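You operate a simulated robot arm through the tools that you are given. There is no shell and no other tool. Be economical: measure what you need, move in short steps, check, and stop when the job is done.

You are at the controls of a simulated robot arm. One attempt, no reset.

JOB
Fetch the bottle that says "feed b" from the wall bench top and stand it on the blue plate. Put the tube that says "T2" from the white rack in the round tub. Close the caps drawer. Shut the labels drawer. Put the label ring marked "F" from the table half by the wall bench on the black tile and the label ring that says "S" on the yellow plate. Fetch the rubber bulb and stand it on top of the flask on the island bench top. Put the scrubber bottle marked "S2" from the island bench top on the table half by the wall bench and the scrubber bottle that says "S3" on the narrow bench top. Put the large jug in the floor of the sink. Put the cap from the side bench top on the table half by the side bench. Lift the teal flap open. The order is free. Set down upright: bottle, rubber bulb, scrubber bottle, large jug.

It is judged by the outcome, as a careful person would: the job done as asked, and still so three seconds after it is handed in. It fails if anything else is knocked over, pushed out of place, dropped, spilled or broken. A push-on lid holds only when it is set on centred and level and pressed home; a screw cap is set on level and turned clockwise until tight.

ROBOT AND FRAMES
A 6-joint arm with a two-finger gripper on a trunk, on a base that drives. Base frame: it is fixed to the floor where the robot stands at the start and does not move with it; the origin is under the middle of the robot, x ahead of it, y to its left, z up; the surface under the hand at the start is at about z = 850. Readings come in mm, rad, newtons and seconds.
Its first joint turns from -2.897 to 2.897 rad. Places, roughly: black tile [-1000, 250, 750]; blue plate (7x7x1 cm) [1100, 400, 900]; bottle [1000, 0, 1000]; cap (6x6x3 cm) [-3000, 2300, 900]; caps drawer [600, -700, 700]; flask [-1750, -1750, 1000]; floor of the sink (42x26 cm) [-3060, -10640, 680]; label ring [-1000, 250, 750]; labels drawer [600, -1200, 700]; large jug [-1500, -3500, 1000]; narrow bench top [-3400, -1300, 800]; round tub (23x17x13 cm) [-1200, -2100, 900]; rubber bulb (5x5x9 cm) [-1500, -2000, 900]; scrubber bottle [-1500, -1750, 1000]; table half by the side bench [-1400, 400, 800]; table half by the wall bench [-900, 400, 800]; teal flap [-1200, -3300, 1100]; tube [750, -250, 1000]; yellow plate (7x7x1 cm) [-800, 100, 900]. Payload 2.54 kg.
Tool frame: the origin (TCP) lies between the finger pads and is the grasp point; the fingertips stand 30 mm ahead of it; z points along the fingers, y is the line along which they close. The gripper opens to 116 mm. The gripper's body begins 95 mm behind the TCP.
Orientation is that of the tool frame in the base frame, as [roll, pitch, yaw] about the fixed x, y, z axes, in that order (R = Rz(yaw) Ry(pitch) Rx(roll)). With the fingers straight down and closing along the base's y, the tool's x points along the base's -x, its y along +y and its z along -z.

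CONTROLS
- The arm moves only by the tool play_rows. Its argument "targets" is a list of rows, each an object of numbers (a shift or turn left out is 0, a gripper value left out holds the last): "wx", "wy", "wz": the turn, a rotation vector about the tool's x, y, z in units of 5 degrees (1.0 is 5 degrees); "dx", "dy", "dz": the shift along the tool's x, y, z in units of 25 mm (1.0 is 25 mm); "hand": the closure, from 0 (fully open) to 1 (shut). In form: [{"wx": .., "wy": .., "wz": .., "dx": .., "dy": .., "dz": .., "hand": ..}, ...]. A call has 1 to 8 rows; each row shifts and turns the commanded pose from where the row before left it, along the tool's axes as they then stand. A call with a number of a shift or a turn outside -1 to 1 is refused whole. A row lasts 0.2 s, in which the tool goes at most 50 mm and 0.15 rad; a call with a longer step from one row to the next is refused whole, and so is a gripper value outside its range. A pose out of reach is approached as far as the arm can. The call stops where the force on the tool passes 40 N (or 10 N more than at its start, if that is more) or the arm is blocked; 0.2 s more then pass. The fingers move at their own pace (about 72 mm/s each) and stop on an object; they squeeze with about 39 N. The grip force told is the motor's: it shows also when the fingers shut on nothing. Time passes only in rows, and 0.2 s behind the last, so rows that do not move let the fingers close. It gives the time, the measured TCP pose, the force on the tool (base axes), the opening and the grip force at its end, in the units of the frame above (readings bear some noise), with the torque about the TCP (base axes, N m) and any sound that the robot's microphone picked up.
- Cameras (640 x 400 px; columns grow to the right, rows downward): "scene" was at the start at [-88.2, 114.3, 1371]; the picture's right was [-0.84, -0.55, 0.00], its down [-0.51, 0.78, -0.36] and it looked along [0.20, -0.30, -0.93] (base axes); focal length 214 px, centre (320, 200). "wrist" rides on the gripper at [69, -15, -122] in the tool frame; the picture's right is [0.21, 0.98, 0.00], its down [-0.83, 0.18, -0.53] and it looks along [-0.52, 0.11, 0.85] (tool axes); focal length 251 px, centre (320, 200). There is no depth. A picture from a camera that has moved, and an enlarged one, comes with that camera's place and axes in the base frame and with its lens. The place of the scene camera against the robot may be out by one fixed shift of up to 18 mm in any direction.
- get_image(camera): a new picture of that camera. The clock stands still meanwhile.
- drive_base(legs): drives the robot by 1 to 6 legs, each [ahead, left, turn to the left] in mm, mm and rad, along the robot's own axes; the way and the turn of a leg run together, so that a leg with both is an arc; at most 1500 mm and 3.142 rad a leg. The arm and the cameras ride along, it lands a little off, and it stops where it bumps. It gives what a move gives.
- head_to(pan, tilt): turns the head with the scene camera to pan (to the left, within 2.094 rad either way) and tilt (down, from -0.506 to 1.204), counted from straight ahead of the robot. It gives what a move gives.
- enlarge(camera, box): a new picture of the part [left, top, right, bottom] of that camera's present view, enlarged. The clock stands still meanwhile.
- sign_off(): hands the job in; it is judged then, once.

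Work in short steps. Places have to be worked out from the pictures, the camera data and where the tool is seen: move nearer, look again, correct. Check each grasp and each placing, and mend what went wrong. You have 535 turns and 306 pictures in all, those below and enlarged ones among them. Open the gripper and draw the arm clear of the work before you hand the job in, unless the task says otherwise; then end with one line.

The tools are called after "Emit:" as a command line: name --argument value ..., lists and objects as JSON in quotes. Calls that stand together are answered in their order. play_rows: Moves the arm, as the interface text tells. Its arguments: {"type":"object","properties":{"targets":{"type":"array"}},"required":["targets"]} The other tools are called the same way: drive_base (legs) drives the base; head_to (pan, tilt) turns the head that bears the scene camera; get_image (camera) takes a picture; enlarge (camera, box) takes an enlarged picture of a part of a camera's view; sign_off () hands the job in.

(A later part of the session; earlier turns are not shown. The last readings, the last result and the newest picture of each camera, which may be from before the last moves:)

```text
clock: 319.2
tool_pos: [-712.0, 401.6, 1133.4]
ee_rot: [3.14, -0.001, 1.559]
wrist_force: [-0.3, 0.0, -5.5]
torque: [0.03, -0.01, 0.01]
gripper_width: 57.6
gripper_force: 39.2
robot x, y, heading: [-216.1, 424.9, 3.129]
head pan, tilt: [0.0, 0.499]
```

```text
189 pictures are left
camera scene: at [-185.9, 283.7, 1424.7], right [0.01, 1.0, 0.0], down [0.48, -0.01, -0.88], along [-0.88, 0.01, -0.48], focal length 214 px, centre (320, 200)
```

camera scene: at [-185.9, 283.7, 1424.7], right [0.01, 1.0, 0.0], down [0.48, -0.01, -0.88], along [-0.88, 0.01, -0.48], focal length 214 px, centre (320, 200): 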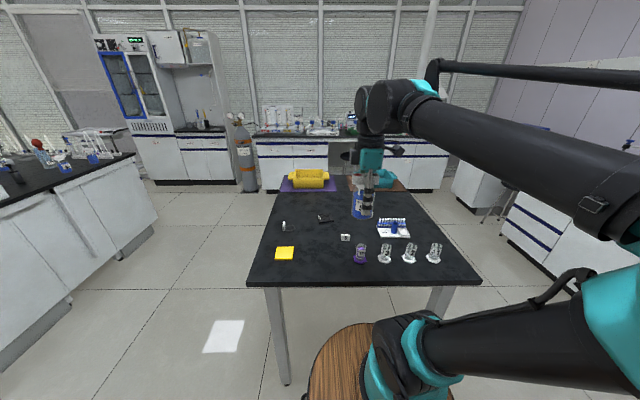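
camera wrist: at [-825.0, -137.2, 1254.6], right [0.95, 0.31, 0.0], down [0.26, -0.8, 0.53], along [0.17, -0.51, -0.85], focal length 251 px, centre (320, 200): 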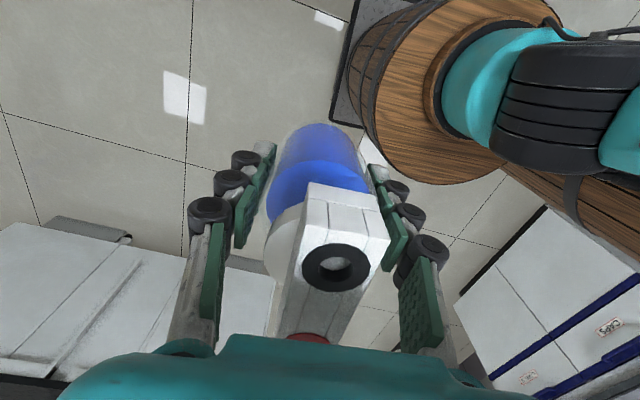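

Emit:
enlarge --camera "scene" --box '[240, 150, 500, 312]'

Emit:
get_image --camera "wrist"

```text
2.46 times, centred on (370, 231) of scene
camera zoom: at [-185.9, 283.7, 1424.7], right [0.01, 1.0, 0.0], down [0.48, -0.01, -0.88], along [-0.88, 0.01, -0.48], focal length 528 px, centre (197, 124)
```

zoom: 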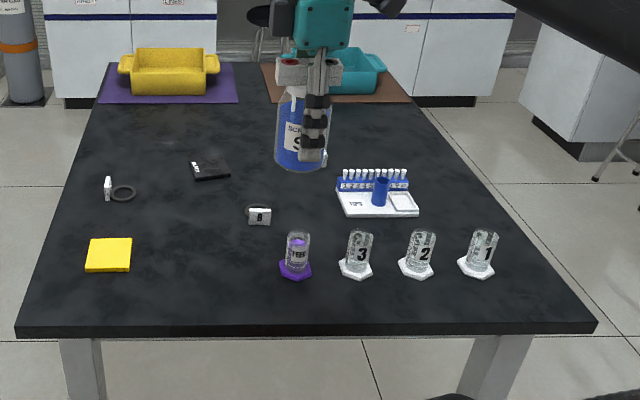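

```text
187 pictures are left
camera wrist: at [-725.5, 470.4, 1254.8], right [0.98, 0.2, 0.0], down [0.17, -0.83, 0.53], along [0.11, -0.52, -0.85], focal length 251 px, centre (320, 200)
```

wrist: 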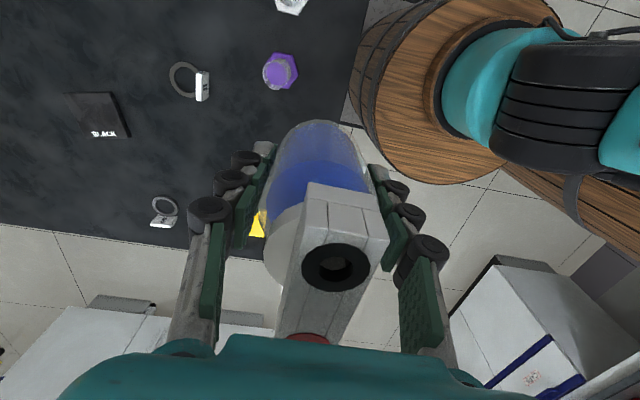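

Table top is ≈850 high, tile at ~(-1039, 315), yellow plate ~(-812, 152), a ring at ~(-985, 147), ring B at ~(-909, 402). I'll stand S2 on free table near (-745, 300).

Emit:
play_rows --targets '[{"dx": -0.5, "dy": -0.2}, {"dx": -0.8, "dy": -0.25}, {"dx": -0.8, "dy": -0.25}, {"dx": -0.8, "dy": -0.25}, {"dx": -0.8, "dy": -0.25}, {"dx": -0.4, "dy": -0.1}, {"dz": 0.4}, {"dz": 0.8}]'

Emit:
play_rows --targets '[{"dz": 0.9}, {"dz": 0.9}, {"dz": 0.9}, {"dz": 0.9}, {"dz": 0.9}, {"dz": 0.9}, {"dz": 0.8}, {"dz": 0.4}]'

Emit:
get_image --camera "scene"

```text
clock: 321.0
tool_pos: [-745.6, 298.1, 1103.8]
ee_rot: [3.14, 0.0, 1.559]
wrist_force: [0.5, -0.3, -4.0]
torque: [-0.02, -0.01, -0.01]
gripper_width: 57.4
gripper_force: 39.3
robot x, y, heading: [-218.4, 419.0, 3.136]
head pan, tilt: [0.0, 0.499]
```

```text
clock: 322.8
tool_pos: [-745.9, 299.0, 938.5]
ee_rot: [3.14, -0.001, 1.556]
wrist_force: [-0.6, 0.0, -4.3]
torque: [0.03, 0.01, 0.01]
gripper_width: 57.9
gripper_force: 39.2
robot x, y, heading: [-212.9, 422.0, 3.128]
head pan, tilt: [0.0, 0.499]
```

```text
186 pictures are left
camera scene: at [-185.9, 283.7, 1424.7], right [0.01, 1.0, 0.0], down [0.48, -0.01, -0.88], along [-0.88, 0.01, -0.48], focal length 214 px, centre (320, 200)
```

scene: 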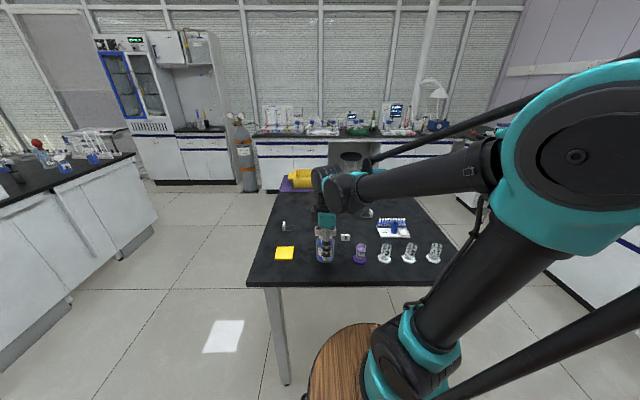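

Near the surface; lower in small steps until contact.

Emit:
play_rows --targets '[{"dz": 0.4}, {"dz": 0.3}, {"dz": 0.2}]'

Emit:
play_rows --targets '[{"dz": 0.15}, {"dz": 0.12}, {"dz": 0.1}]'

Emit:
play_rows --targets '[{"dz": 0.1}, {"dz": 0.1}]'

```text
clock: 323.6
tool_pos: [-745.2, 298.9, 915.7]
ee_rot: [3.14, -0.002, 1.556]
wrist_force: [-0.1, -1.0, -4.6]
torque: [0.05, 0.02, -0.04]
gripper_width: 57.8
gripper_force: 39.1
robot x, y, heading: [-216.0, 426.7, 3.134]
head pan, tilt: [0.0, 0.499]
```

```text
clock: 324.4
tool_pos: [-745.5, 300.0, 906.4]
ee_rot: [3.14, -0.001, 1.558]
wrist_force: [-0.3, 0.5, -5.2]
torque: [0.05, 0.01, 0.0]
gripper_width: 57.5
gripper_force: 39.5
robot x, y, heading: [-215.6, 425.8, 3.132]
head pan, tilt: [0.0, 0.499]
```

```text
clock: 325.0
tool_pos: [-745.8, 299.3, 901.9]
ee_rot: [3.14, -0.002, 1.556]
wrist_force: [-0.6, 0.8, 14.7]
torque: [-0.34, -0.08, -0.03]
gripper_width: 58.0
gripper_force: 39.3
robot x, y, heading: [-215.1, 422.9, 3.131]
head pan, tilt: [0.0, 0.499]
```

On the table (z=850). Release and raise.

Emit:
play_rows --targets '[{"hand": 0.45}, {"hand": 0.3}, {"hand": 0.1}, {"hand": 0}, {"hand": 0}]'

Emit:
play_rows --targets '[{"dz": -0.5}, {"dz": -1}, {"dz": -1}, {"dz": -1}, {"dz": -1}, {"dz": -1}, {"dz": -1}, {"dz": -1}]'

Emit:
get_image --camera "wrist"

Emit:
enlarge --camera "scene" --box '[240, 160, 480, 310]'

```text
clock: 326.2
tool_pos: [-746.2, 299.8, 900.3]
ee_rot: [3.139, -0.001, 1.557]
wrist_force: [-0.1, 0.5, -0.3]
torque: [0.01, -0.01, 0.04]
gripper_width: 116.0
gripper_force: 0.0
robot x, y, heading: [-216.9, 418.9, 3.128]
head pan, tilt: [0.0, 0.499]
```

```text
clock: 328.0
tool_pos: [-746.2, 298.9, 1089.8]
ee_rot: [3.138, -0.001, 1.557]
wrist_force: [-0.7, -0.4, 0.3]
torque: [0.04, 0.03, 0.01]
gripper_width: 116.0
gripper_force: 0.0
robot x, y, heading: [-216.0, 424.7, 3.132]
head pan, tilt: [0.0, 0.499]
```

```text
185 pictures are left
camera wrist: at [-758.8, 368.4, 1210.9], right [0.98, 0.2, 0.0], down [0.17, -0.83, 0.53], along [0.11, -0.52, -0.85], focal length 251 px, centre (320, 200)
```

wrist: 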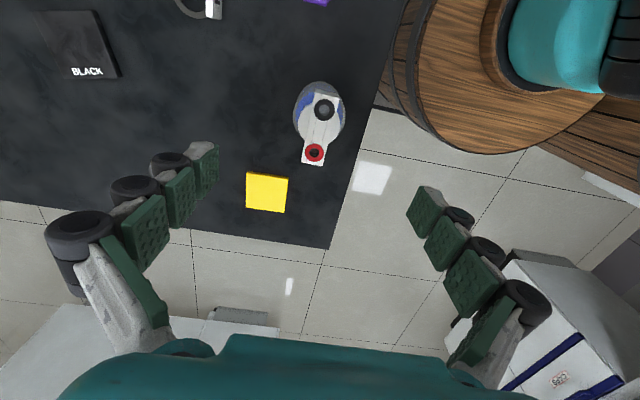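

```text
2.67 times, centred on (360, 235) of scene
camera zoom: at [-185.8, 283.7, 1424.7], right [0.01, 1.0, 0.0], down [0.48, -0.01, -0.88], along [-0.88, 0.01, -0.48], focal length 572 px, centre (213, 107)
```

zoom: 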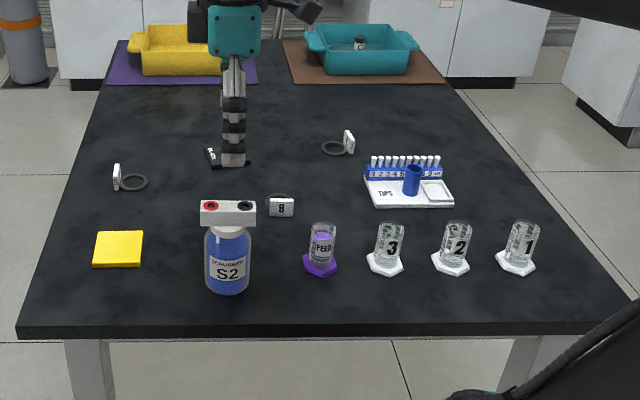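

S2 stands on the table. Two more rings lie at ~(-985, 147) and ~(-1081, 526); look at the first with the wrist camera.

Emit:
play_rows --targets '[{"dy": -0.95, "dx": -0.2}, {"dy": -0.95, "dx": -0.2}, {"dy": -0.95, "dx": -0.2}, {"dy": -0.95, "dx": -0.2}, {"dy": -0.95, "dx": -0.2}, {"dy": -0.95, "dx": -0.2}, {"dy": -0.95, "dx": -0.2}, {"dy": -0.95, "dx": -0.2}]'

Emit:
play_rows --targets '[{"dy": -0.95, "dx": -0.2, "dz": 1}, {"dy": -0.95, "dx": -0.2, "dz": 1}, {"dz": 1}]'

Emit:
get_image --camera "wrist"

```text
clock: 329.8
tool_pos: [-936.3, 262.4, 1088.5]
ee_rot: [3.14, -0.003, 1.56]
wrist_force: [0.1, 0.1, 1.0]
torque: [0.0, 0.03, -0.03]
gripper_width: 116.3
gripper_force: 0.1
robot x, y, heading: [-216.0, 422.8, 3.132]
head pan, tilt: [0.0, 0.499]
```

```text
clock: 330.6
tool_pos: [-984.4, 251.6, 1013.6]
ee_rot: [3.138, -0.002, 1.556]
wrist_force: [0.2, -1.2, -0.1]
torque: [-0.02, 0.03, -0.02]
gripper_width: 115.7
gripper_force: 0.0
robot x, y, heading: [-215.7, 419.0, 3.135]
head pan, tilt: [0.0, 0.499]
```

```text
183 pictures are left
camera wrist: at [-997.9, 321.6, 1135.4], right [0.98, 0.2, 0.0], down [0.17, -0.83, 0.53], along [0.11, -0.52, -0.85], focal length 251 px, centre (320, 200)
```

wrist: 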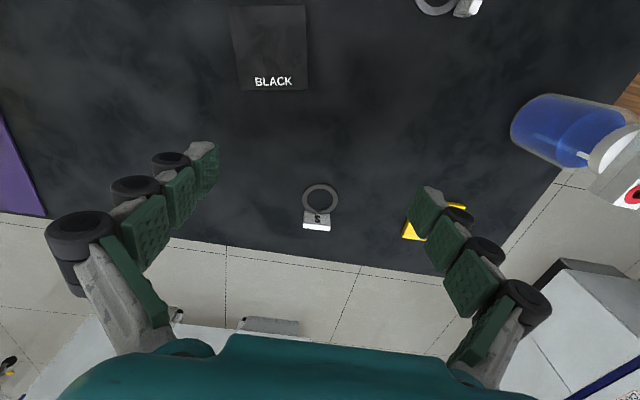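

Emit:
enlarge --camera "wrist" --box '[272, 170, 368, 230]'

```text
6.67 times, centred on (320, 200) of wrist
camera zoom: at [-997.9, 321.6, 1135.4], right [0.98, 0.2, 0.0], down [0.17, -0.83, 0.53], along [0.11, -0.52, -0.85], focal length 1676 px, centre (320, 200)
```

zoom: 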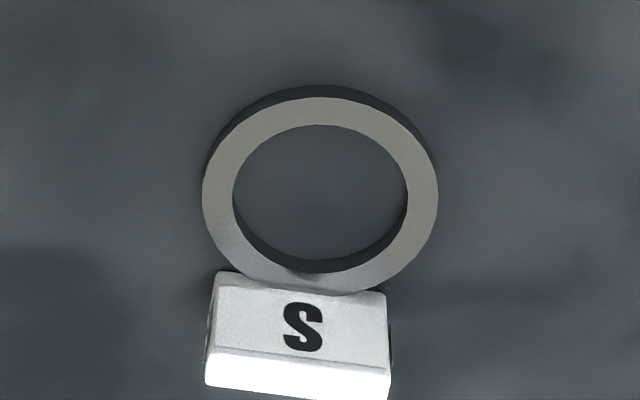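

This one says S: ring centre ~(-962, 150), label block at ~(-963, 126), 34 mm wide and 29 mm tall. I'll grip the block across x.

Emit:
play_rows --targets '[{"dx": -0.87, "dy": 0.14}, {"dx": -0.87, "dy": 0.14}, {"dx": -0.87, "dy": 0.14}, {"dx": -0.87, "dy": 0.14}, {"dx": -0.87, "dy": 0.14}, {"dx": -0.85, "dy": 0.14}, {"dz": 1}, {"dz": 1}]'

Emit:
get_image --camera "wrist"

```text
clock: 332.4
tool_pos: [-964.2, 121.8, 962.2]
ee_rot: [3.14, -0.001, 1.559]
wrist_force: [0.6, -0.1, 0.8]
torque: [-0.04, 0.02, 0.02]
gripper_width: 115.9
gripper_force: 0.1
robot x, y, heading: [-212.1, 423.4, 3.13]
head pan, tilt: [0.0, 0.499]
```

```text
181 pictures are left
camera wrist: at [-978.1, 190.9, 1084.5], right [0.98, 0.2, 0.0], down [0.17, -0.83, 0.53], along [0.11, -0.52, -0.85], focal length 251 px, centre (320, 200)
```

wrist: 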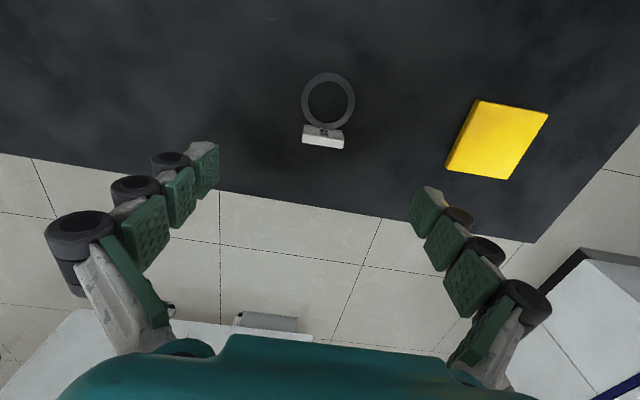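

Emit:
play_rows --targets '[{"dz": 1, "dy": 0.1, "dx": 0.05}, {"dz": 1}, {"dz": 0.8}, {"dz": 0.3}]'

Emit:
play_rows --targets '[{"hand": 0.5}, {"hand": 1}, {"hand": 1}, {"hand": 1}, {"hand": 1}]'

Emit:
play_rows --targets '[{"dz": -0.3}, {"dz": -0.6}, {"dz": -0.6}, {"dz": -0.6}]'

Emit:
get_image --camera "wrist"

```text
clock: 333.4
tool_pos: [-960.8, 122.5, 885.7]
ee_rot: [3.139, -0.002, 1.557]
wrist_force: [0.3, 0.1, 0.3]
torque: [0.0, 0.02, -0.02]
gripper_width: 115.8
gripper_force: 0.0
robot x, y, heading: [-210.8, 422.9, 3.131]
head pan, tilt: [0.0, 0.499]
```

```text
clock: 334.6
tool_pos: [-962.3, 123.9, 884.9]
ee_rot: [3.139, -0.001, 1.558]
wrist_force: [-1.1, 0.0, 1.1]
torque: [-0.03, -0.01, 0.05]
gripper_width: 34.5
gripper_force: 39.5
robot x, y, heading: [-214.5, 423.6, 3.135]
head pan, tilt: [0.0, 0.499]
```

```text
clock: 335.6
tool_pos: [-961.8, 122.8, 939.6]
ee_rot: [3.139, -0.003, 1.558]
wrist_force: [-0.5, -0.2, -0.3]
torque: [-0.01, 0.01, 0.0]
gripper_width: 34.4
gripper_force: 38.7
robot x, y, heading: [-214.0, 424.9, 3.133]
head pan, tilt: [0.0, 0.499]
```

```text
180 pictures are left
camera wrist: at [-975.4, 192.7, 1059.8], right [0.98, 0.2, 0.0], down [0.17, -0.83, 0.53], along [0.11, -0.52, -0.85], focal length 251 px, centre (320, 200)
```

wrist: 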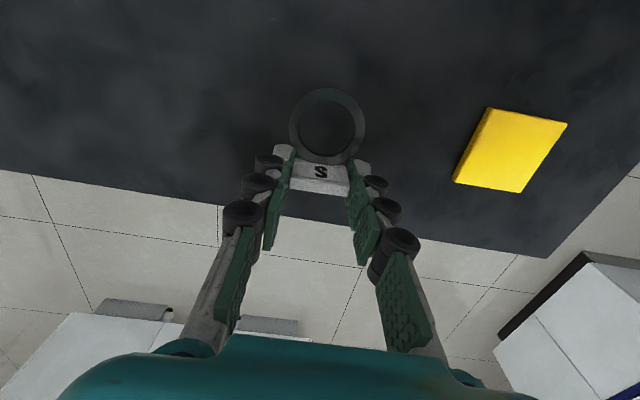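

S ring held. Move over the yellow plate (centre ~(-803, 150)) so ring+label are centred, and lower.

Emit:
play_rows --targets '[{"dy": 0.5}, {"dy": 0.9}, {"dy": 0.9}, {"dy": 0.9}, {"dy": 0.9}, {"dy": 0.9}, {"dy": 0.9, "dx": 0.04}, {"dy": 0.45, "dx": 0.04}]'

Emit:
play_rows --targets '[{"dz": 0.4}, {"dz": 0.5}, {"dz": 0.4}, {"dz": 0.2}]'

Emit:
get_image --camera "wrist"

```text
clock: 337.4
tool_pos: [-803.7, 124.3, 938.7]
ee_rot: [3.139, -0.001, 1.556]
wrist_force: [-0.8, 0.3, 0.3]
torque: [0.0, -0.05, -0.01]
gripper_width: 34.4
gripper_force: 38.8
robot x, y, heading: [-215.9, 423.6, 3.123]
head pan, tilt: [0.0, 0.499]
```

```text
clock: 338.4
tool_pos: [-803.5, 123.5, 900.2]
ee_rot: [3.14, -0.002, 1.556]
wrist_force: [0.3, -0.2, -0.5]
torque: [-0.01, 0.02, -0.02]
gripper_width: 34.6
gripper_force: 39.1
robot x, y, heading: [-215.5, 423.3, 3.134]
head pan, tilt: [0.0, 0.499]
```

```text
179 pictures are left
camera wrist: at [-816.8, 192.6, 1022.2], right [0.98, 0.2, 0.0], down [0.17, -0.83, 0.53], along [0.11, -0.52, -0.85], focal length 251 px, centre (320, 200)
```

wrist: 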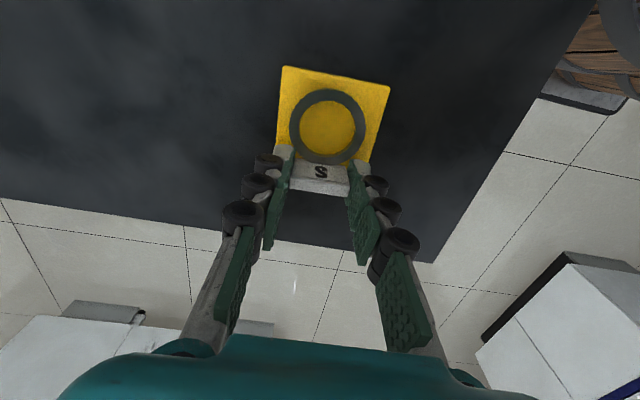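

Ring is centred; nudge 5 mm so the label also sits well inside, then set down.

Emit:
play_rows --targets '[{"dx": 0.2}, {"dz": 0.12}, {"dz": 0.1}]'

Emit:
play_rows --targets '[{"dz": 0.08}]'

```text
clock: 339.2
tool_pos: [-803.9, 128.7, 895.4]
ee_rot: [3.142, -0.002, 1.557]
wrist_force: [-0.1, 0.7, -0.3]
torque: [-0.01, -0.01, 0.04]
gripper_width: 34.4
gripper_force: 38.6
robot x, y, heading: [-213.5, 423.3, 3.134]
head pan, tilt: [0.0, 0.499]
```

```text
clock: 339.6
tool_pos: [-803.6, 127.7, 894.8]
ee_rot: [-3.142, -0.002, 1.559]
wrist_force: [-1.7, -2.2, 29.5]
torque: [0.16, 0.14, 0.08]
gripper_width: 34.4
gripper_force: 38.6
robot x, y, heading: [-212.5, 420.7, 3.133]
head pan, tilt: [0.0, 0.499]
```

Contact. Release and rise.

Emit:
play_rows --targets '[{"hand": 0.65}, {"hand": 0.5}, {"hand": 0.3}, {"hand": 0}, {"dz": -0.5}, {"dz": -1}, {"dz": -1}, {"dz": -1}]'

Emit:
get_image --camera "wrist"

```text
clock: 341.4
tool_pos: [-803.8, 127.3, 981.5]
ee_rot: [3.14, -0.001, 1.557]
wrist_force: [0.1, 0.2, -0.4]
torque: [0.03, 0.02, 0.0]
gripper_width: 116.2
gripper_force: 0.1
robot x, y, heading: [-213.3, 421.8, 3.128]
head pan, tilt: [0.0, 0.499]
```

```text
178 pictures are left
camera wrist: at [-817.1, 197.1, 1102.5], right [0.98, 0.2, 0.0], down [0.17, -0.83, 0.53], along [0.11, -0.52, -0.85], focal length 251 px, centre (320, 200)
```

wrist: 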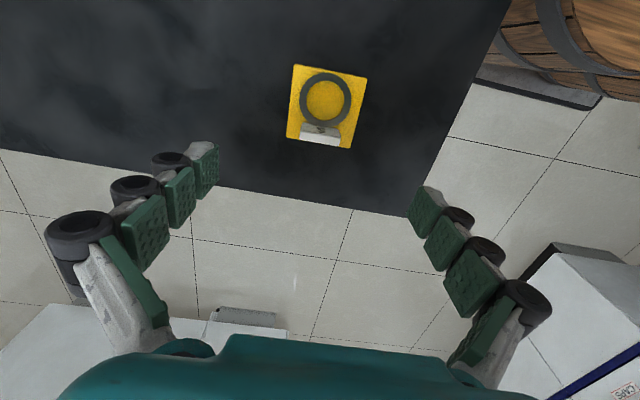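

S ring sits on the yellow plate. Now fly to the other ring (~(-1081, 526)) to read it.

Emit:
play_rows --targets '[{"dz": -1}, {"dz": -1}, {"dz": -1, "dy": -0.7}, {"dz": -1, "dy": -0.7}, {"dx": 1, "dy": -0.7}, {"dx": 1, "dy": -0.7}, {"dx": 1, "dy": -0.7}, {"dx": 1, "dy": -0.7}]'

Emit:
play_rows --targets '[{"dx": 1, "dy": -0.7}, {"dx": 1, "dy": -0.7}, {"dx": 1, "dy": -0.7}, {"dx": 1, "dy": -0.7}, {"dx": 1, "dy": -0.7}, {"dx": 1, "dy": -0.7}, {"dx": 1, "dy": -0.7}, {"dx": 1, "dy": -0.7}]'

Emit:
play_rows --targets '[{"dx": 1}, {"dx": 1}, {"dx": 1}, {"dx": 1}, {"dx": 1}]'

Emit:
get_image --camera "wrist"

```text
clock: 343.2
tool_pos: [-907.3, 229.0, 1081.7]
ee_rot: [3.139, -0.002, 1.559]
wrist_force: [0.5, 0.2, 0.5]
torque: [0.02, 0.04, -0.02]
gripper_width: 115.8
gripper_force: 0.0
robot x, y, heading: [-213.7, 424.6, 3.133]
head pan, tilt: [0.0, 0.499]
```

```text
clock: 345.0
tool_pos: [-1044.0, 431.3, 1081.7]
ee_rot: [3.14, -0.002, 1.56]
wrist_force: [0.2, 0.3, -0.2]
torque: [0.04, 0.02, 0.03]
gripper_width: 116.1
gripper_force: 0.0
robot x, y, heading: [-214.1, 420.9, 3.132]
head pan, tilt: [0.0, 0.499]
```

```text
clock: 346.2
tool_pos: [-1043.0, 555.3, 1081.7]
ee_rot: [3.14, -0.001, 1.558]
wrist_force: [-0.3, -0.6, -0.1]
torque: [0.04, 0.0, -0.02]
gripper_width: 116.4
gripper_force: 0.0
robot x, y, heading: [-219.2, 426.1, 3.132]
head pan, tilt: [0.0, 0.499]
```

```text
177 pictures are left
camera wrist: at [-1056.4, 624.9, 1202.8], right [0.98, 0.2, 0.0], down [0.17, -0.83, 0.53], along [0.11, -0.52, -0.85], focal length 251 px, centre (320, 200)
```

wrist: 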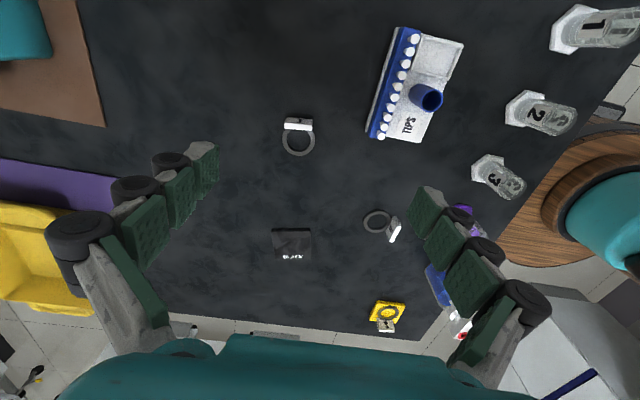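

Emit:
enlarge --camera "scene" --box '[340, 190, 404, 230]'

```text
10.00 times, centred on (372, 210) of scene
camera zoom: at [-185.8, 283.5, 1424.7], right [0.01, 1.0, 0.0], down [0.48, 0.0, -0.88], along [-0.88, 0.01, -0.48], focal length 2145 px, centre (-200, 100)
```

zoom: 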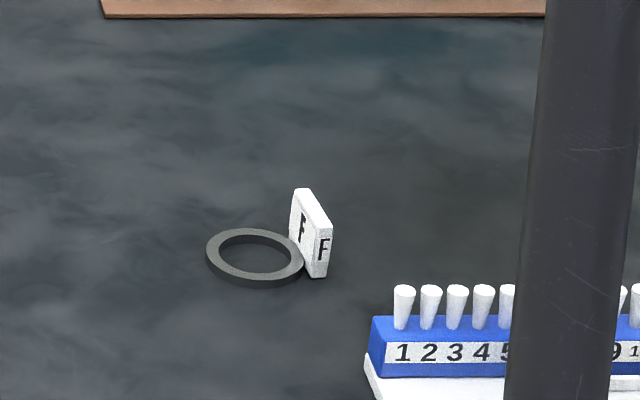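

It's F. Go above its label block (~(-1064, 533)) and verify.

Emit:
play_rows --targets '[{"dy": -0.42, "dx": -0.44, "dz": 0.98}, {"dy": -0.42, "dx": -0.44, "dz": 0.98}, {"dz": 0.98}, {"dz": 0.98}, {"dz": 0.9}]'

Emit:
get_image --camera "wrist"

```text
clock: 347.4
tool_pos: [-1064.6, 535.4, 960.4]
ee_rot: [3.141, -0.004, 1.558]
wrist_force: [-0.4, 0.0, -0.4]
torque: [-0.02, 0.01, 0.0]
gripper_width: 115.8
gripper_force: 0.2
robot x, y, heading: [-212.3, 424.3, 3.131]
head pan, tilt: [0.0, 0.499]
```

```text
175 pictures are left
camera wrist: at [-1078.0, 604.2, 1082.4], right [0.98, 0.2, 0.0], down [0.17, -0.83, 0.53], along [0.11, -0.52, -0.85], focal length 251 px, centre (320, 200)
```

wrist: 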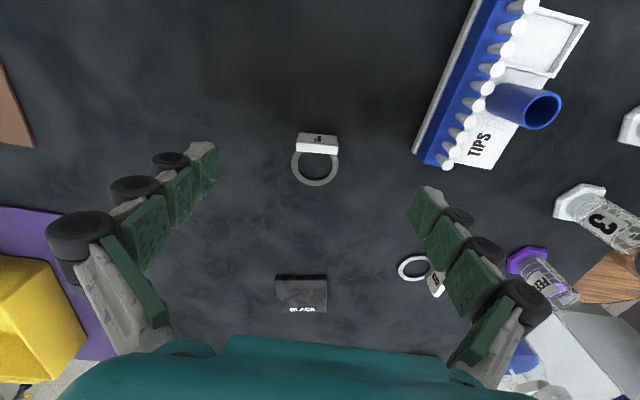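

Emit:
play_rows --targets '[{"dx": -0.16, "hand": 0.45}, {"hand": 0.45}, {"dz": 1}, {"dz": 1}, {"dz": 0.7}, {"dz": 0.3}]'

Emit:
play_rows --targets '[{"hand": 0.7}, {"hand": 1}, {"hand": 1}, {"hand": 1}]'

Emit:
play_rows --targets '[{"dz": -0.3}, {"dz": -0.6}, {"dz": -0.8}, {"dz": -0.8}]'

Emit:
get_image --camera "wrist"

```text
clock: 348.8
tool_pos: [-1064.3, 530.8, 886.1]
ee_rot: [3.141, -0.002, 1.559]
wrist_force: [-1.7, 0.9, -0.2]
torque: [0.02, 0.0, -0.04]
gripper_width: 63.8
gripper_force: 0.2
robot x, y, heading: [-213.8, 422.5, 3.131]
head pan, tilt: [0.0, 0.499]
```

```text
clock: 349.8
tool_pos: [-1064.4, 531.2, 885.7]
ee_rot: [3.14, -0.002, 1.558]
wrist_force: [1.5, -0.2, 0.3]
torque: [-0.03, -0.01, 0.0]
gripper_width: 34.5
gripper_force: 39.5
robot x, y, heading: [-211.7, 423.9, 3.132]
head pan, tilt: [0.0, 0.499]
```

```text
clock: 350.8
tool_pos: [-1064.4, 530.8, 948.2]
ee_rot: [3.14, -0.003, 1.556]
wrist_force: [-0.5, 0.9, -1.0]
torque: [0.03, -0.01, 0.01]
gripper_width: 34.5
gripper_force: 39.4
robot x, y, heading: [-214.8, 420.4, 3.131]
head pan, tilt: [0.0, 0.499]
```

```text
174 pictures are left
camera wrist: at [-1077.4, 600.5, 1069.6], right [0.98, 0.2, 0.0], down [0.17, -0.83, 0.53], along [0.11, -0.52, -0.85], focal length 251 px, centre (320, 200)
```

wrist: 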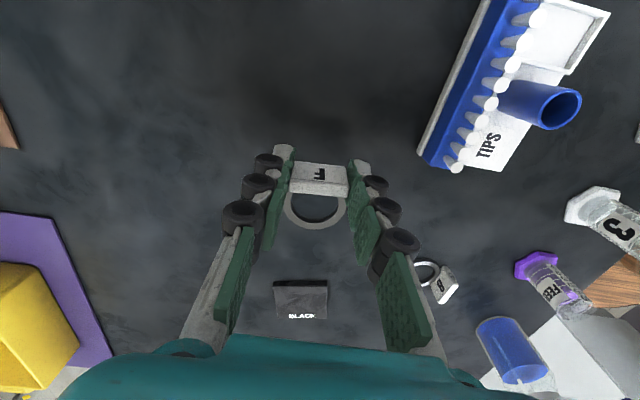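

F ring held. Carry to the black tile (centre ~(-1041, 313)).

Emit:
play_rows --targets '[{"dx": -0.5, "dy": 0.1}, {"dx": -0.9, "dy": 0.1}, {"dx": -0.9, "dy": 0.1}, {"dx": -0.9, "dy": 0.1}, {"dx": -0.9, "dy": 0.1}, {"dx": -0.9, "dy": 0.1}, {"dx": -0.9, "dy": 0.1}, {"dx": -0.9, "dy": 0.1}]'

Emit:
play_rows --targets '[{"dx": -0.6, "dy": 0.1}, {"dx": -0.36}, {"dz": 0.6}, {"dz": 0.6}, {"dz": 0.4}]'

Emit:
get_image --camera "wrist"

```text
clock: 352.6
tool_pos: [-1046.0, 360.1, 948.3]
ee_rot: [3.139, -0.002, 1.557]
wrist_force: [0.0, 0.3, -0.7]
torque: [-0.01, 0.02, 0.01]
gripper_width: 35.0
gripper_force: 38.7
robot x, y, heading: [-215.6, 423.2, 3.13]
head pan, tilt: [0.0, 0.499]
```

```text
clock: 353.8
tool_pos: [-1043.0, 336.4, 907.8]
ee_rot: [3.139, -0.002, 1.557]
wrist_force: [-0.4, -0.1, 0.3]
torque: [0.02, -0.02, 0.0]
gripper_width: 34.8
gripper_force: 39.1
robot x, y, heading: [-214.9, 423.3, 3.133]
head pan, tilt: [0.0, 0.499]
```

```text
173 pictures are left
camera wrist: at [-1057.5, 405.5, 1029.5], right [0.98, 0.2, 0.0], down [0.17, -0.83, 0.53], along [0.11, -0.52, -0.85], focal length 251 px, centre (320, 200)
```

wrist: 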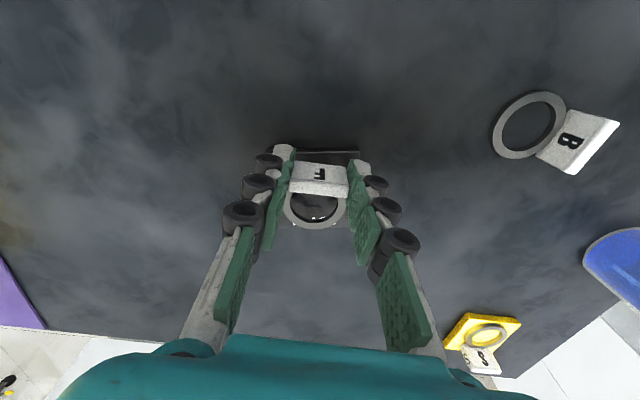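

Emit:
play_rows --targets '[{"dx": -0.22}, {"dz": 0.25}, {"dz": 0.15}]'

Emit:
play_rows --targets '[{"dz": 0.1}, {"dz": 0.08}]'

```text
clock: 354.6
tool_pos: [-1044.6, 330.3, 897.6]
ee_rot: [3.141, -0.001, 1.557]
wrist_force: [-0.4, -0.1, 0.1]
torque: [0.02, 0.01, 0.01]
gripper_width: 34.3
gripper_force: 38.6
robot x, y, heading: [-216.7, 425.0, 3.126]
head pan, tilt: [0.0, 0.499]
```

```text
clock: 355.2
tool_pos: [-1045.1, 329.7, 894.9]
ee_rot: [3.141, -0.002, 1.558]
wrist_force: [-4.0, -1.3, 26.4]
torque: [-0.36, 0.15, 0.11]
gripper_width: 34.4
gripper_force: 38.8
robot x, y, heading: [-215.9, 426.2, 3.131]
head pan, tilt: [0.0, 0.499]
```

Contact; release and rise.

Emit:
play_rows --targets '[{"hand": 0.65}, {"hand": 0.5}, {"hand": 0.3}, {"hand": 0}, {"dz": -0.5}, {"dz": -1}, {"dz": -1}, {"dz": -1}]'

Emit:
get_image --camera "wrist"

```text
clock: 357.0
tool_pos: [-1044.0, 331.4, 982.5]
ee_rot: [3.14, -0.003, 1.556]
wrist_force: [-0.5, 0.4, -0.4]
torque: [0.02, 0.0, 0.0]
gripper_width: 116.1
gripper_force: 0.1
robot x, y, heading: [-213.8, 421.6, 3.135]
head pan, tilt: [0.0, 0.499]
```

```text
172 pictures are left
camera wrist: at [-1057.6, 399.8, 1102.8], right [0.98, 0.2, 0.0], down [0.17, -0.83, 0.53], along [0.11, -0.52, -0.85], focal length 251 px, centre (320, 200)
```

wrist: 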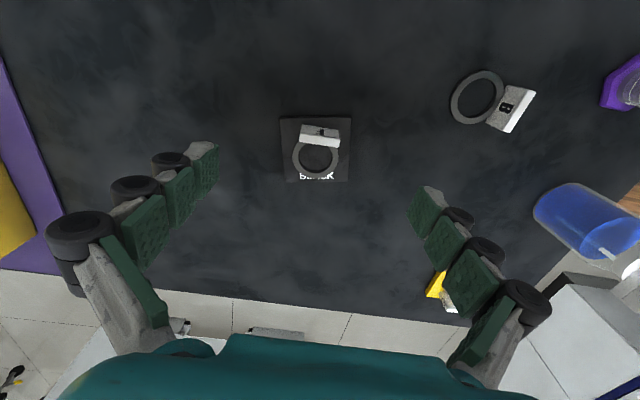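

F ring is on the black tile. Next the cap: raise and fold the arm, drive north of the table and look around.

Emit:
play_rows --targets '[{"dz": -1}, {"dz": -1}, {"dz": -1}, {"dz": -1}, {"dz": -1}, {"dy": 1, "dx": 0.3}, {"dy": 1, "dx": 0.3}, {"dy": 1, "dx": 0.3}]'

Emit:
play_rows --targets '[{"dy": 1, "dx": 0.3}, {"dy": 1, "dx": 0.3}, {"dy": 1, "dx": 0.3}, {"dy": 1, "dx": 0.3}, {"dy": 1, "dx": 0.3}, {"dy": 1, "dx": 0.3}, {"dy": 1, "dx": 0.3}, {"dy": 1, "dx": 0.3}]'

Emit:
drive_base --legs '[[0, -930, 0], [1400, 0, 0]]'

Emit:
head_to --pan 0 --tilt 0.4

Emit:
get_image --camera "scene"

Emit:
head_to --pan -1.0 --tilt 0.4

Emit:
get_image --camera "scene"

```text
clock: 358.8
tool_pos: [-968.4, 351.3, 1105.9]
ee_rot: [-3.141, 0.0, 1.557]
wrist_force: [0.3, -1.0, -0.2]
torque: [0.01, -0.01, 0.03]
gripper_width: 115.9
gripper_force: 0.1
robot x, y, heading: [-216.6, 425.0, 3.131]
head pan, tilt: [0.0, 0.499]
```

```text
clock: 360.6
tool_pos: [-769.0, 408.7, 1105.5]
ee_rot: [3.14, -0.001, 1.559]
wrist_force: [-0.7, -1.0, -0.5]
torque: [0.03, -0.03, -0.01]
gripper_width: 116.1
gripper_force: 0.0
robot x, y, heading: [-212.3, 422.1, 3.131]
head pan, tilt: [0.0, 0.499]
```

```text
clock: 372.0
tool_pos: [-2154.9, 1355.1, 1106.5]
ee_rot: [3.139, -0.001, 1.553]
wrist_force: [-0.1, -0.9, -0.8]
torque: [0.01, -0.04, -0.03]
gripper_width: 116.2
gripper_force: 0.0
robot x, y, heading: [-1603.4, 1368.2, 3.128]
head pan, tilt: [0.0, 0.499]
```

```text
clock: 372.6
tool_pos: [-2154.9, 1355.6, 1105.9]
ee_rot: [3.138, -0.004, 1.552]
wrist_force: [-1.0, -0.5, -1.5]
torque: [0.01, 0.02, 0.01]
gripper_width: 116.1
gripper_force: 0.0
robot x, y, heading: [-1600.0, 1361.4, 3.125]
head pan, tilt: [0.0, 0.4]
```

```text
171 pictures are left
camera scene: at [-1574.6, 1226.7, 1433.8], right [0.02, 1.0, 0.0], down [0.39, -0.01, -0.92], along [-0.92, 0.01, -0.39], focal length 214 px, centre (320, 200)
```

scene: 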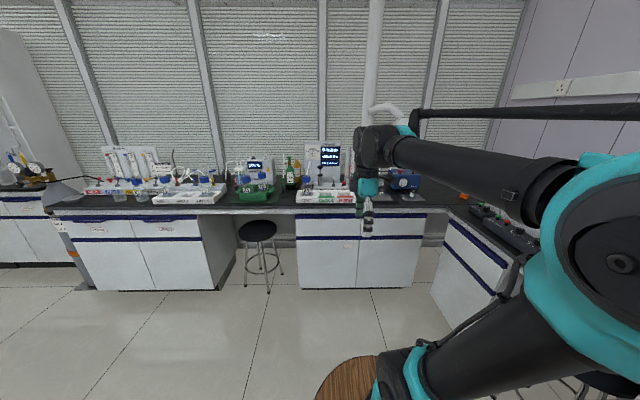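

```text
clock: 373.9
tool_pos: [-2154.9, 1355.1, 1106.6]
ee_rot: [3.141, -0.001, 1.553]
wrist_force: [-0.1, 0.0, -0.3]
torque: [0.01, -0.02, -0.03]
gripper_width: 116.1
gripper_force: 0.1
robot x, y, heading: [-1604.9, 1366.7, 3.125]
head pan, tilt: [-1.0, 0.4]
```

```text
170 pictures are left
camera scene: at [-1530.9, 1304.0, 1433.8], right [0.85, 0.53, 0.0], down [0.21, -0.33, -0.92], along [-0.49, 0.78, -0.39], focal length 214 px, centre (320, 200)
```

scene: 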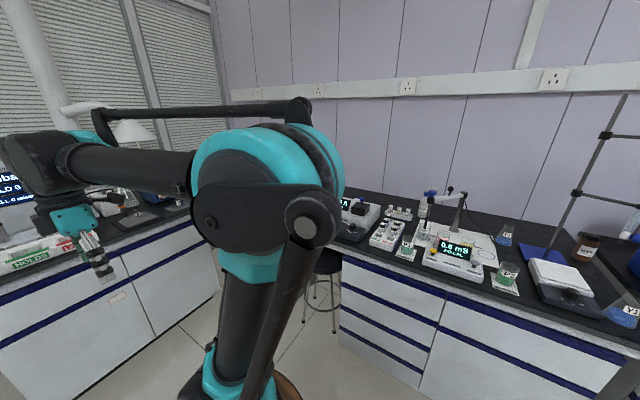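

Emit:
head_to --pan -0.35 --tilt 0.35

Emit:
get_image --camera "scene"

Emit:
enlarge --camera "scene" --box '[240, 130, 480, 280]'

```text
clock: 374.9
tool_pos: [-2155.7, 1355.6, 1105.3]
ee_rot: [3.139, -0.001, 1.554]
wrist_force: [0.0, -0.2, -0.1]
torque: [-0.04, 0.04, 0.03]
gripper_width: 115.9
gripper_force: 0.0
robot x, y, heading: [-1602.9, 1364.6, 3.128]
head pan, tilt: [-0.351, 0.351]
```

```text
169 pictures are left
camera scene: at [-1568.9, 1258.7, 1438.4], right [0.36, 0.93, 0.0], down [0.32, -0.12, -0.94], along [-0.88, 0.34, -0.34], focal length 214 px, centre (320, 200)
```

scene: 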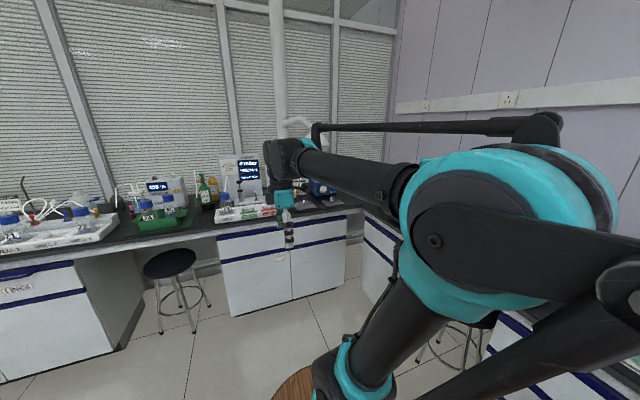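

```text
2.67 times, centred on (360, 205) of scene
camera zoom: at [-1568.9, 1258.7, 1438.4], right [0.36, 0.93, 0.0], down [0.32, -0.12, -0.94], along [-0.88, 0.34, -0.34], focal length 572 px, centre (213, 187)
```

zoom: 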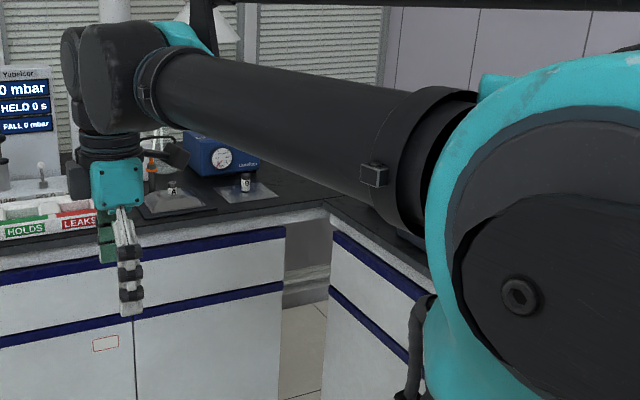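

The orange cap appears at ~(-2963, 2266) in the bench corner. Retract the arm and drive nearer.

Emit:
play_rows --targets '[{"dy": 1, "dz": -1}, {"dy": 1, "dz": -1}, {"dy": 1, "dz": -1}, {"dy": 1}, {"dy": 1}, {"dy": 1}]'

Emit:
drive_base --legs '[[730, 0, 0], [0, -220, 0]]'

Emit:
head_to --pan -0.7 --tilt 0.7

Emit:
get_image --camera "scene"

Emit:
get_image --camera "wrist"

```text
clock: 376.3
tool_pos: [-2005.0, 1352.9, 1183.1]
ee_rot: [3.14, 0.0, 1.553]
wrist_force: [-1.1, 0.4, -0.3]
torque: [0.02, -0.06, 0.04]
gripper_width: 116.0
gripper_force: 0.0
robot x, y, heading: [-1601.1, 1365.1, 3.125]
head pan, tilt: [-0.351, 0.351]
```

```text
clock: 381.6
tool_pos: [-2733.1, 1582.0, 1182.4]
ee_rot: [3.139, -0.002, 1.551]
wrist_force: [-0.4, 0.7, 0.5]
torque: [-0.02, -0.02, -0.02]
gripper_width: 116.0
gripper_force: 0.1
robot x, y, heading: [-2326.9, 1591.7, 3.127]
head pan, tilt: [-0.351, 0.351]
```

```text
clock: 382.4
tool_pos: [-2732.8, 1582.1, 1182.3]
ee_rot: [3.139, -0.002, 1.55]
wrist_force: [-0.7, 0.1, -0.2]
torque: [0.02, -0.03, 0.02]
gripper_width: 115.7
gripper_force: 0.2
robot x, y, heading: [-2326.3, 1594.6, 3.13]
head pan, tilt: [-0.7, 0.7]
```

```text
167 pictures are left
camera scene: at [-2274.0, 1510.7, 1407.0], right [0.66, 0.76, 0.0], down [0.49, -0.42, -0.77], along [-0.58, 0.5, -0.64], focal length 214 px, centre (320, 200)
```

scene: 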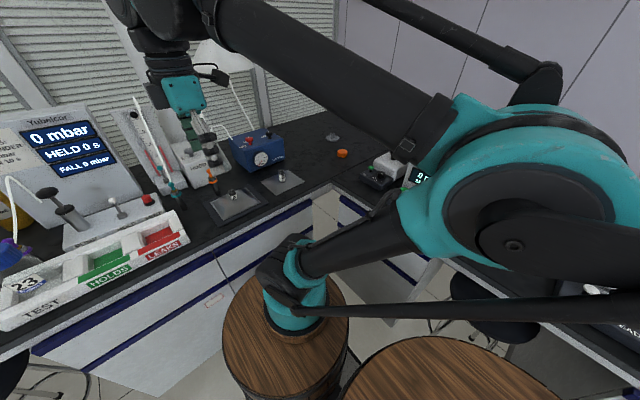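

```text
166 pictures are left
camera wrist: at [-2746.1, 1651.8, 1303.6], right [0.98, 0.2, 0.0], down [0.17, -0.83, 0.53], along [0.11, -0.52, -0.85], focal length 251 px, centre (320, 200)
```

wrist: 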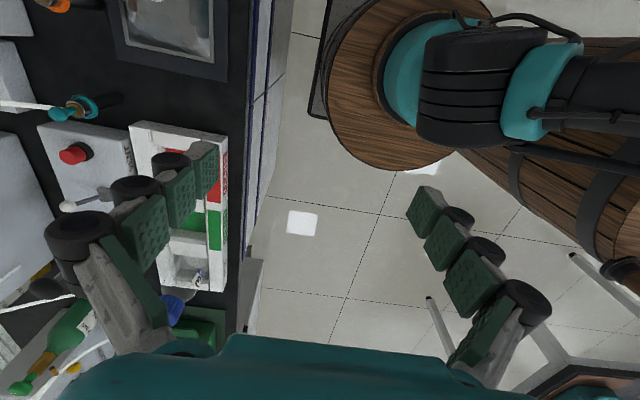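

Emit:
enlarge --camera "scene" --box '[200, 110, 400, 235]'

```text
3.20 times, centred on (300, 172) of scene
camera zoom: at [-2274.0, 1510.7, 1407.0], right [0.66, 0.76, 0.0], down [0.49, -0.42, -0.77], along [-0.58, 0.5, -0.64], focal length 686 px, centre (384, 288)
```

zoom: 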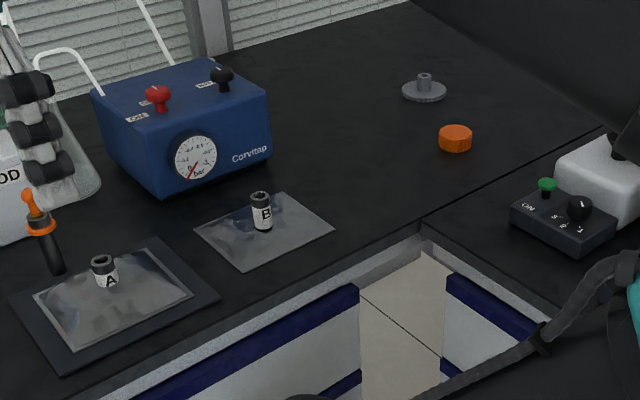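

The cap is at ~(-2987, 2276). Drive 50 mm closer and swing the arm over to it.

Emit:
drive_base --legs '[[50, 0, 0]]'

Emit:
play_rows --targets '[{"dx": 1, "dy": -0.3}, {"dx": 1, "dy": -0.3}, {"dx": 1, "dy": -0.3}, {"dx": 1, "dy": -0.3}, {"dx": 1, "dy": -0.3}, {"dx": 1, "dy": -0.3}, {"dx": 1, "dy": -0.3}, {"dx": 1, "dy": -0.3}]'

Emit:
play_rows --targets '[{"dx": 1, "dy": -0.3}, {"dx": 1, "dy": -0.3}, {"dx": 1, "dy": -0.3}, {"dx": 1, "dy": -0.3}, {"dx": 1, "dy": -0.3}, {"dx": 1, "dy": -0.3}, {"dx": 1, "dy": -0.3}, {"dx": 1, "dy": -0.3}]'

Emit:
play_rows --targets '[{"dx": 1, "dy": -0.3}, {"dx": 1, "dy": -0.3}, {"dx": 1, "dy": -0.3}, {"dx": 1, "dy": -0.3}, {"dx": 1, "dy": -0.3}, {"dx": 1, "dy": -0.3}, {"dx": 1, "dy": -0.3}, {"dx": 1, "dy": -0.3}]'

Emit:
get_image --camera "wrist"

```text
clock: 383.4
tool_pos: [-2783.2, 1584.5, 1180.1]
ee_rot: [3.139, -0.002, 1.552]
wrist_force: [0.1, 0.0, 0.2]
torque: [0.01, 0.03, 0.0]
gripper_width: 116.2
gripper_force: 0.0
robot x, y, heading: [-2381.1, 1594.4, 3.125]
head pan, tilt: [-0.7, 0.7]
```

```text
clock: 385.1
tool_pos: [-2839.2, 1784.8, 1181.7]
ee_rot: [3.141, -0.002, 1.552]
wrist_force: [0.4, 0.6, -0.1]
torque: [-0.01, -0.01, -0.03]
gripper_width: 115.7
gripper_force: 0.1
robot x, y, heading: [-2375.8, 1599.0, 3.129]
head pan, tilt: [-0.7, 0.7]
```

```text
clock: 386.9
tool_pos: [-2895.9, 1986.7, 1181.9]
ee_rot: [3.141, -0.002, 1.553]
wrist_force: [0.7, 0.2, -0.2]
torque: [0.06, 0.02, -0.01]
gripper_width: 115.7
gripper_force: 0.0
robot x, y, heading: [-2379.5, 1593.3, 3.13]
head pan, tilt: [-0.7, 0.7]
```

```text
clock: 388.8
tool_pos: [-2951.6, 2186.3, 1183.4]
ee_rot: [3.139, -0.002, 1.552]
wrist_force: [0.4, -0.7, -0.1]
torque: [0.08, 0.05, 0.01]
gripper_width: 116.1
gripper_force: 0.1
robot x, y, heading: [-2380.6, 1599.1, 3.123]
head pan, tilt: [-0.7, 0.7]
```

```text
164 pictures are left
camera wrist: at [-2964.9, 2256.4, 1304.8], right [0.98, 0.2, 0.0], down [0.17, -0.83, 0.53], along [0.11, -0.52, -0.85], focal length 251 px, centre (320, 200)
```

wrist: 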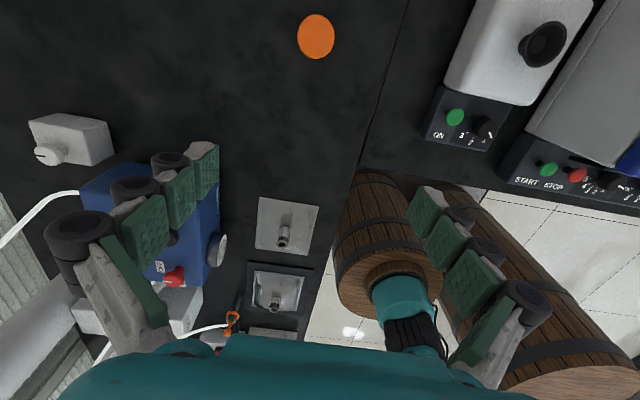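

Cap at ~(-2972, 2262). Move over and descend partially.

Emit:
play_rows --targets '[{"dx": 1, "dy": -0.27}, {"dx": 1, "dy": -0.27}, {"dx": 1, "dy": -0.27}, {"dz": 1}, {"dz": 1}, {"dz": 1}, {"dz": 1}, {"dz": 1}]'

Emit:
play_rows --targets '[{"dz": 1}, {"dz": 1}, {"dz": 1}, {"dz": 1}]'

Emit:
get_image --camera "wrist"

```text
clock: 390.6
tool_pos: [-2970.7, 2262.2, 1057.2]
ee_rot: [3.139, -0.003, 1.551]
wrist_force: [0.2, -0.2, 0.1]
torque: [0.0, 0.01, -0.01]
gripper_width: 116.0
gripper_force: 0.0
robot x, y, heading: [-2380.5, 1596.1, 3.127]
head pan, tilt: [-0.7, 0.7]
```

```text
clock: 391.6
tool_pos: [-2971.5, 2263.4, 957.1]
ee_rot: [3.14, -0.002, 1.552]
wrist_force: [-0.1, 0.1, 0.1]
torque: [0.02, 0.05, 0.01]
gripper_width: 115.6
gripper_force: 0.0
robot x, y, heading: [-2379.4, 1597.9, 3.126]
head pan, tilt: [-0.7, 0.7]
```

```text
163 pictures are left
camera wrist: at [-2983.8, 2332.1, 1078.8], right [0.98, 0.2, 0.0], down [0.17, -0.83, 0.53], along [0.11, -0.52, -0.85], focal length 251 px, centre (320, 200)
```

wrist: 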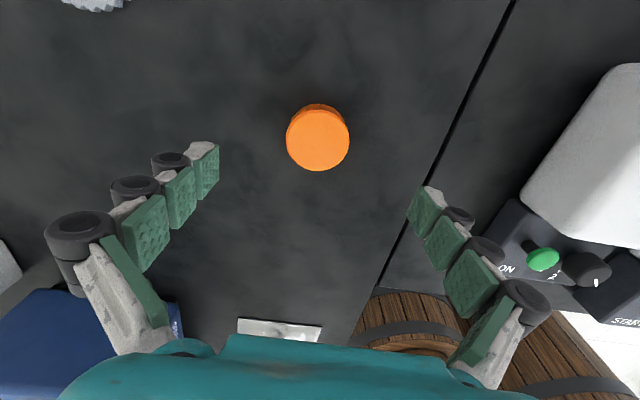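

Emit:
play_rows --targets '[{"dz": 1, "dx": 0.1}, {"dz": 1}, {"dz": 0.7}, {"dz": 0.22}]'

Emit:
play_rows --targets '[{"hand": 0.5}, {"hand": 1}, {"hand": 1}, {"hand": 1}]'

Emit:
play_rows --targets '[{"dz": -0.3}, {"dz": -0.5}, {"dz": -0.7}, {"dz": -0.8}, {"dz": -0.8}, {"dz": -0.8}, {"dz": -0.8}, {"dz": -0.8}]'

Emit:
get_image --camera "wrist"

```text
clock: 392.6
tool_pos: [-2970.4, 2265.8, 884.9]
ee_rot: [3.139, 0.0, 1.552]
wrist_force: [-1.1, -0.4, 1.0]
torque: [-0.01, 0.0, -0.02]
gripper_width: 116.0
gripper_force: 0.1
robot x, y, heading: [-2377.7, 1598.5, 3.129]
head pan, tilt: [-0.7, 0.7]
```

```text
clock: 393.6
tool_pos: [-2971.5, 2265.4, 886.3]
ee_rot: [3.139, -0.002, 1.553]
wrist_force: [0.0, 0.1, 3.4]
torque: [-0.03, 0.09, 0.02]
gripper_width: 51.4
gripper_force: 38.6
robot x, y, heading: [-2377.6, 1596.6, 3.119]
head pan, tilt: [-0.7, 0.7]
```

```text
clock: 395.4
tool_pos: [-2971.0, 2263.9, 1022.1]
ee_rot: [-3.141, 0.0, 1.551]
wrist_force: [0.5, 0.9, 0.2]
torque: [-0.02, 0.0, 0.03]
gripper_width: 51.1
gripper_force: 39.1
robot x, y, heading: [-2377.9, 1593.9, 3.125]
head pan, tilt: [-0.7, 0.7]
```

```text
162 pictures are left
camera wrist: at [-2983.7, 2334.0, 1143.7], right [0.98, 0.2, 0.0], down [0.17, -0.83, 0.53], along [0.11, -0.52, -0.85], focal length 251 px, centre (320, 200)
```

wrist: 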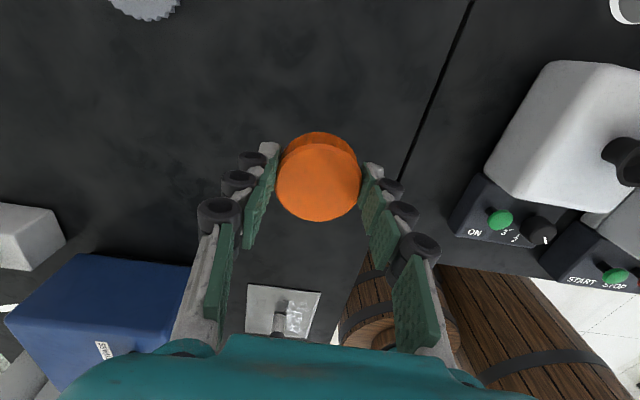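

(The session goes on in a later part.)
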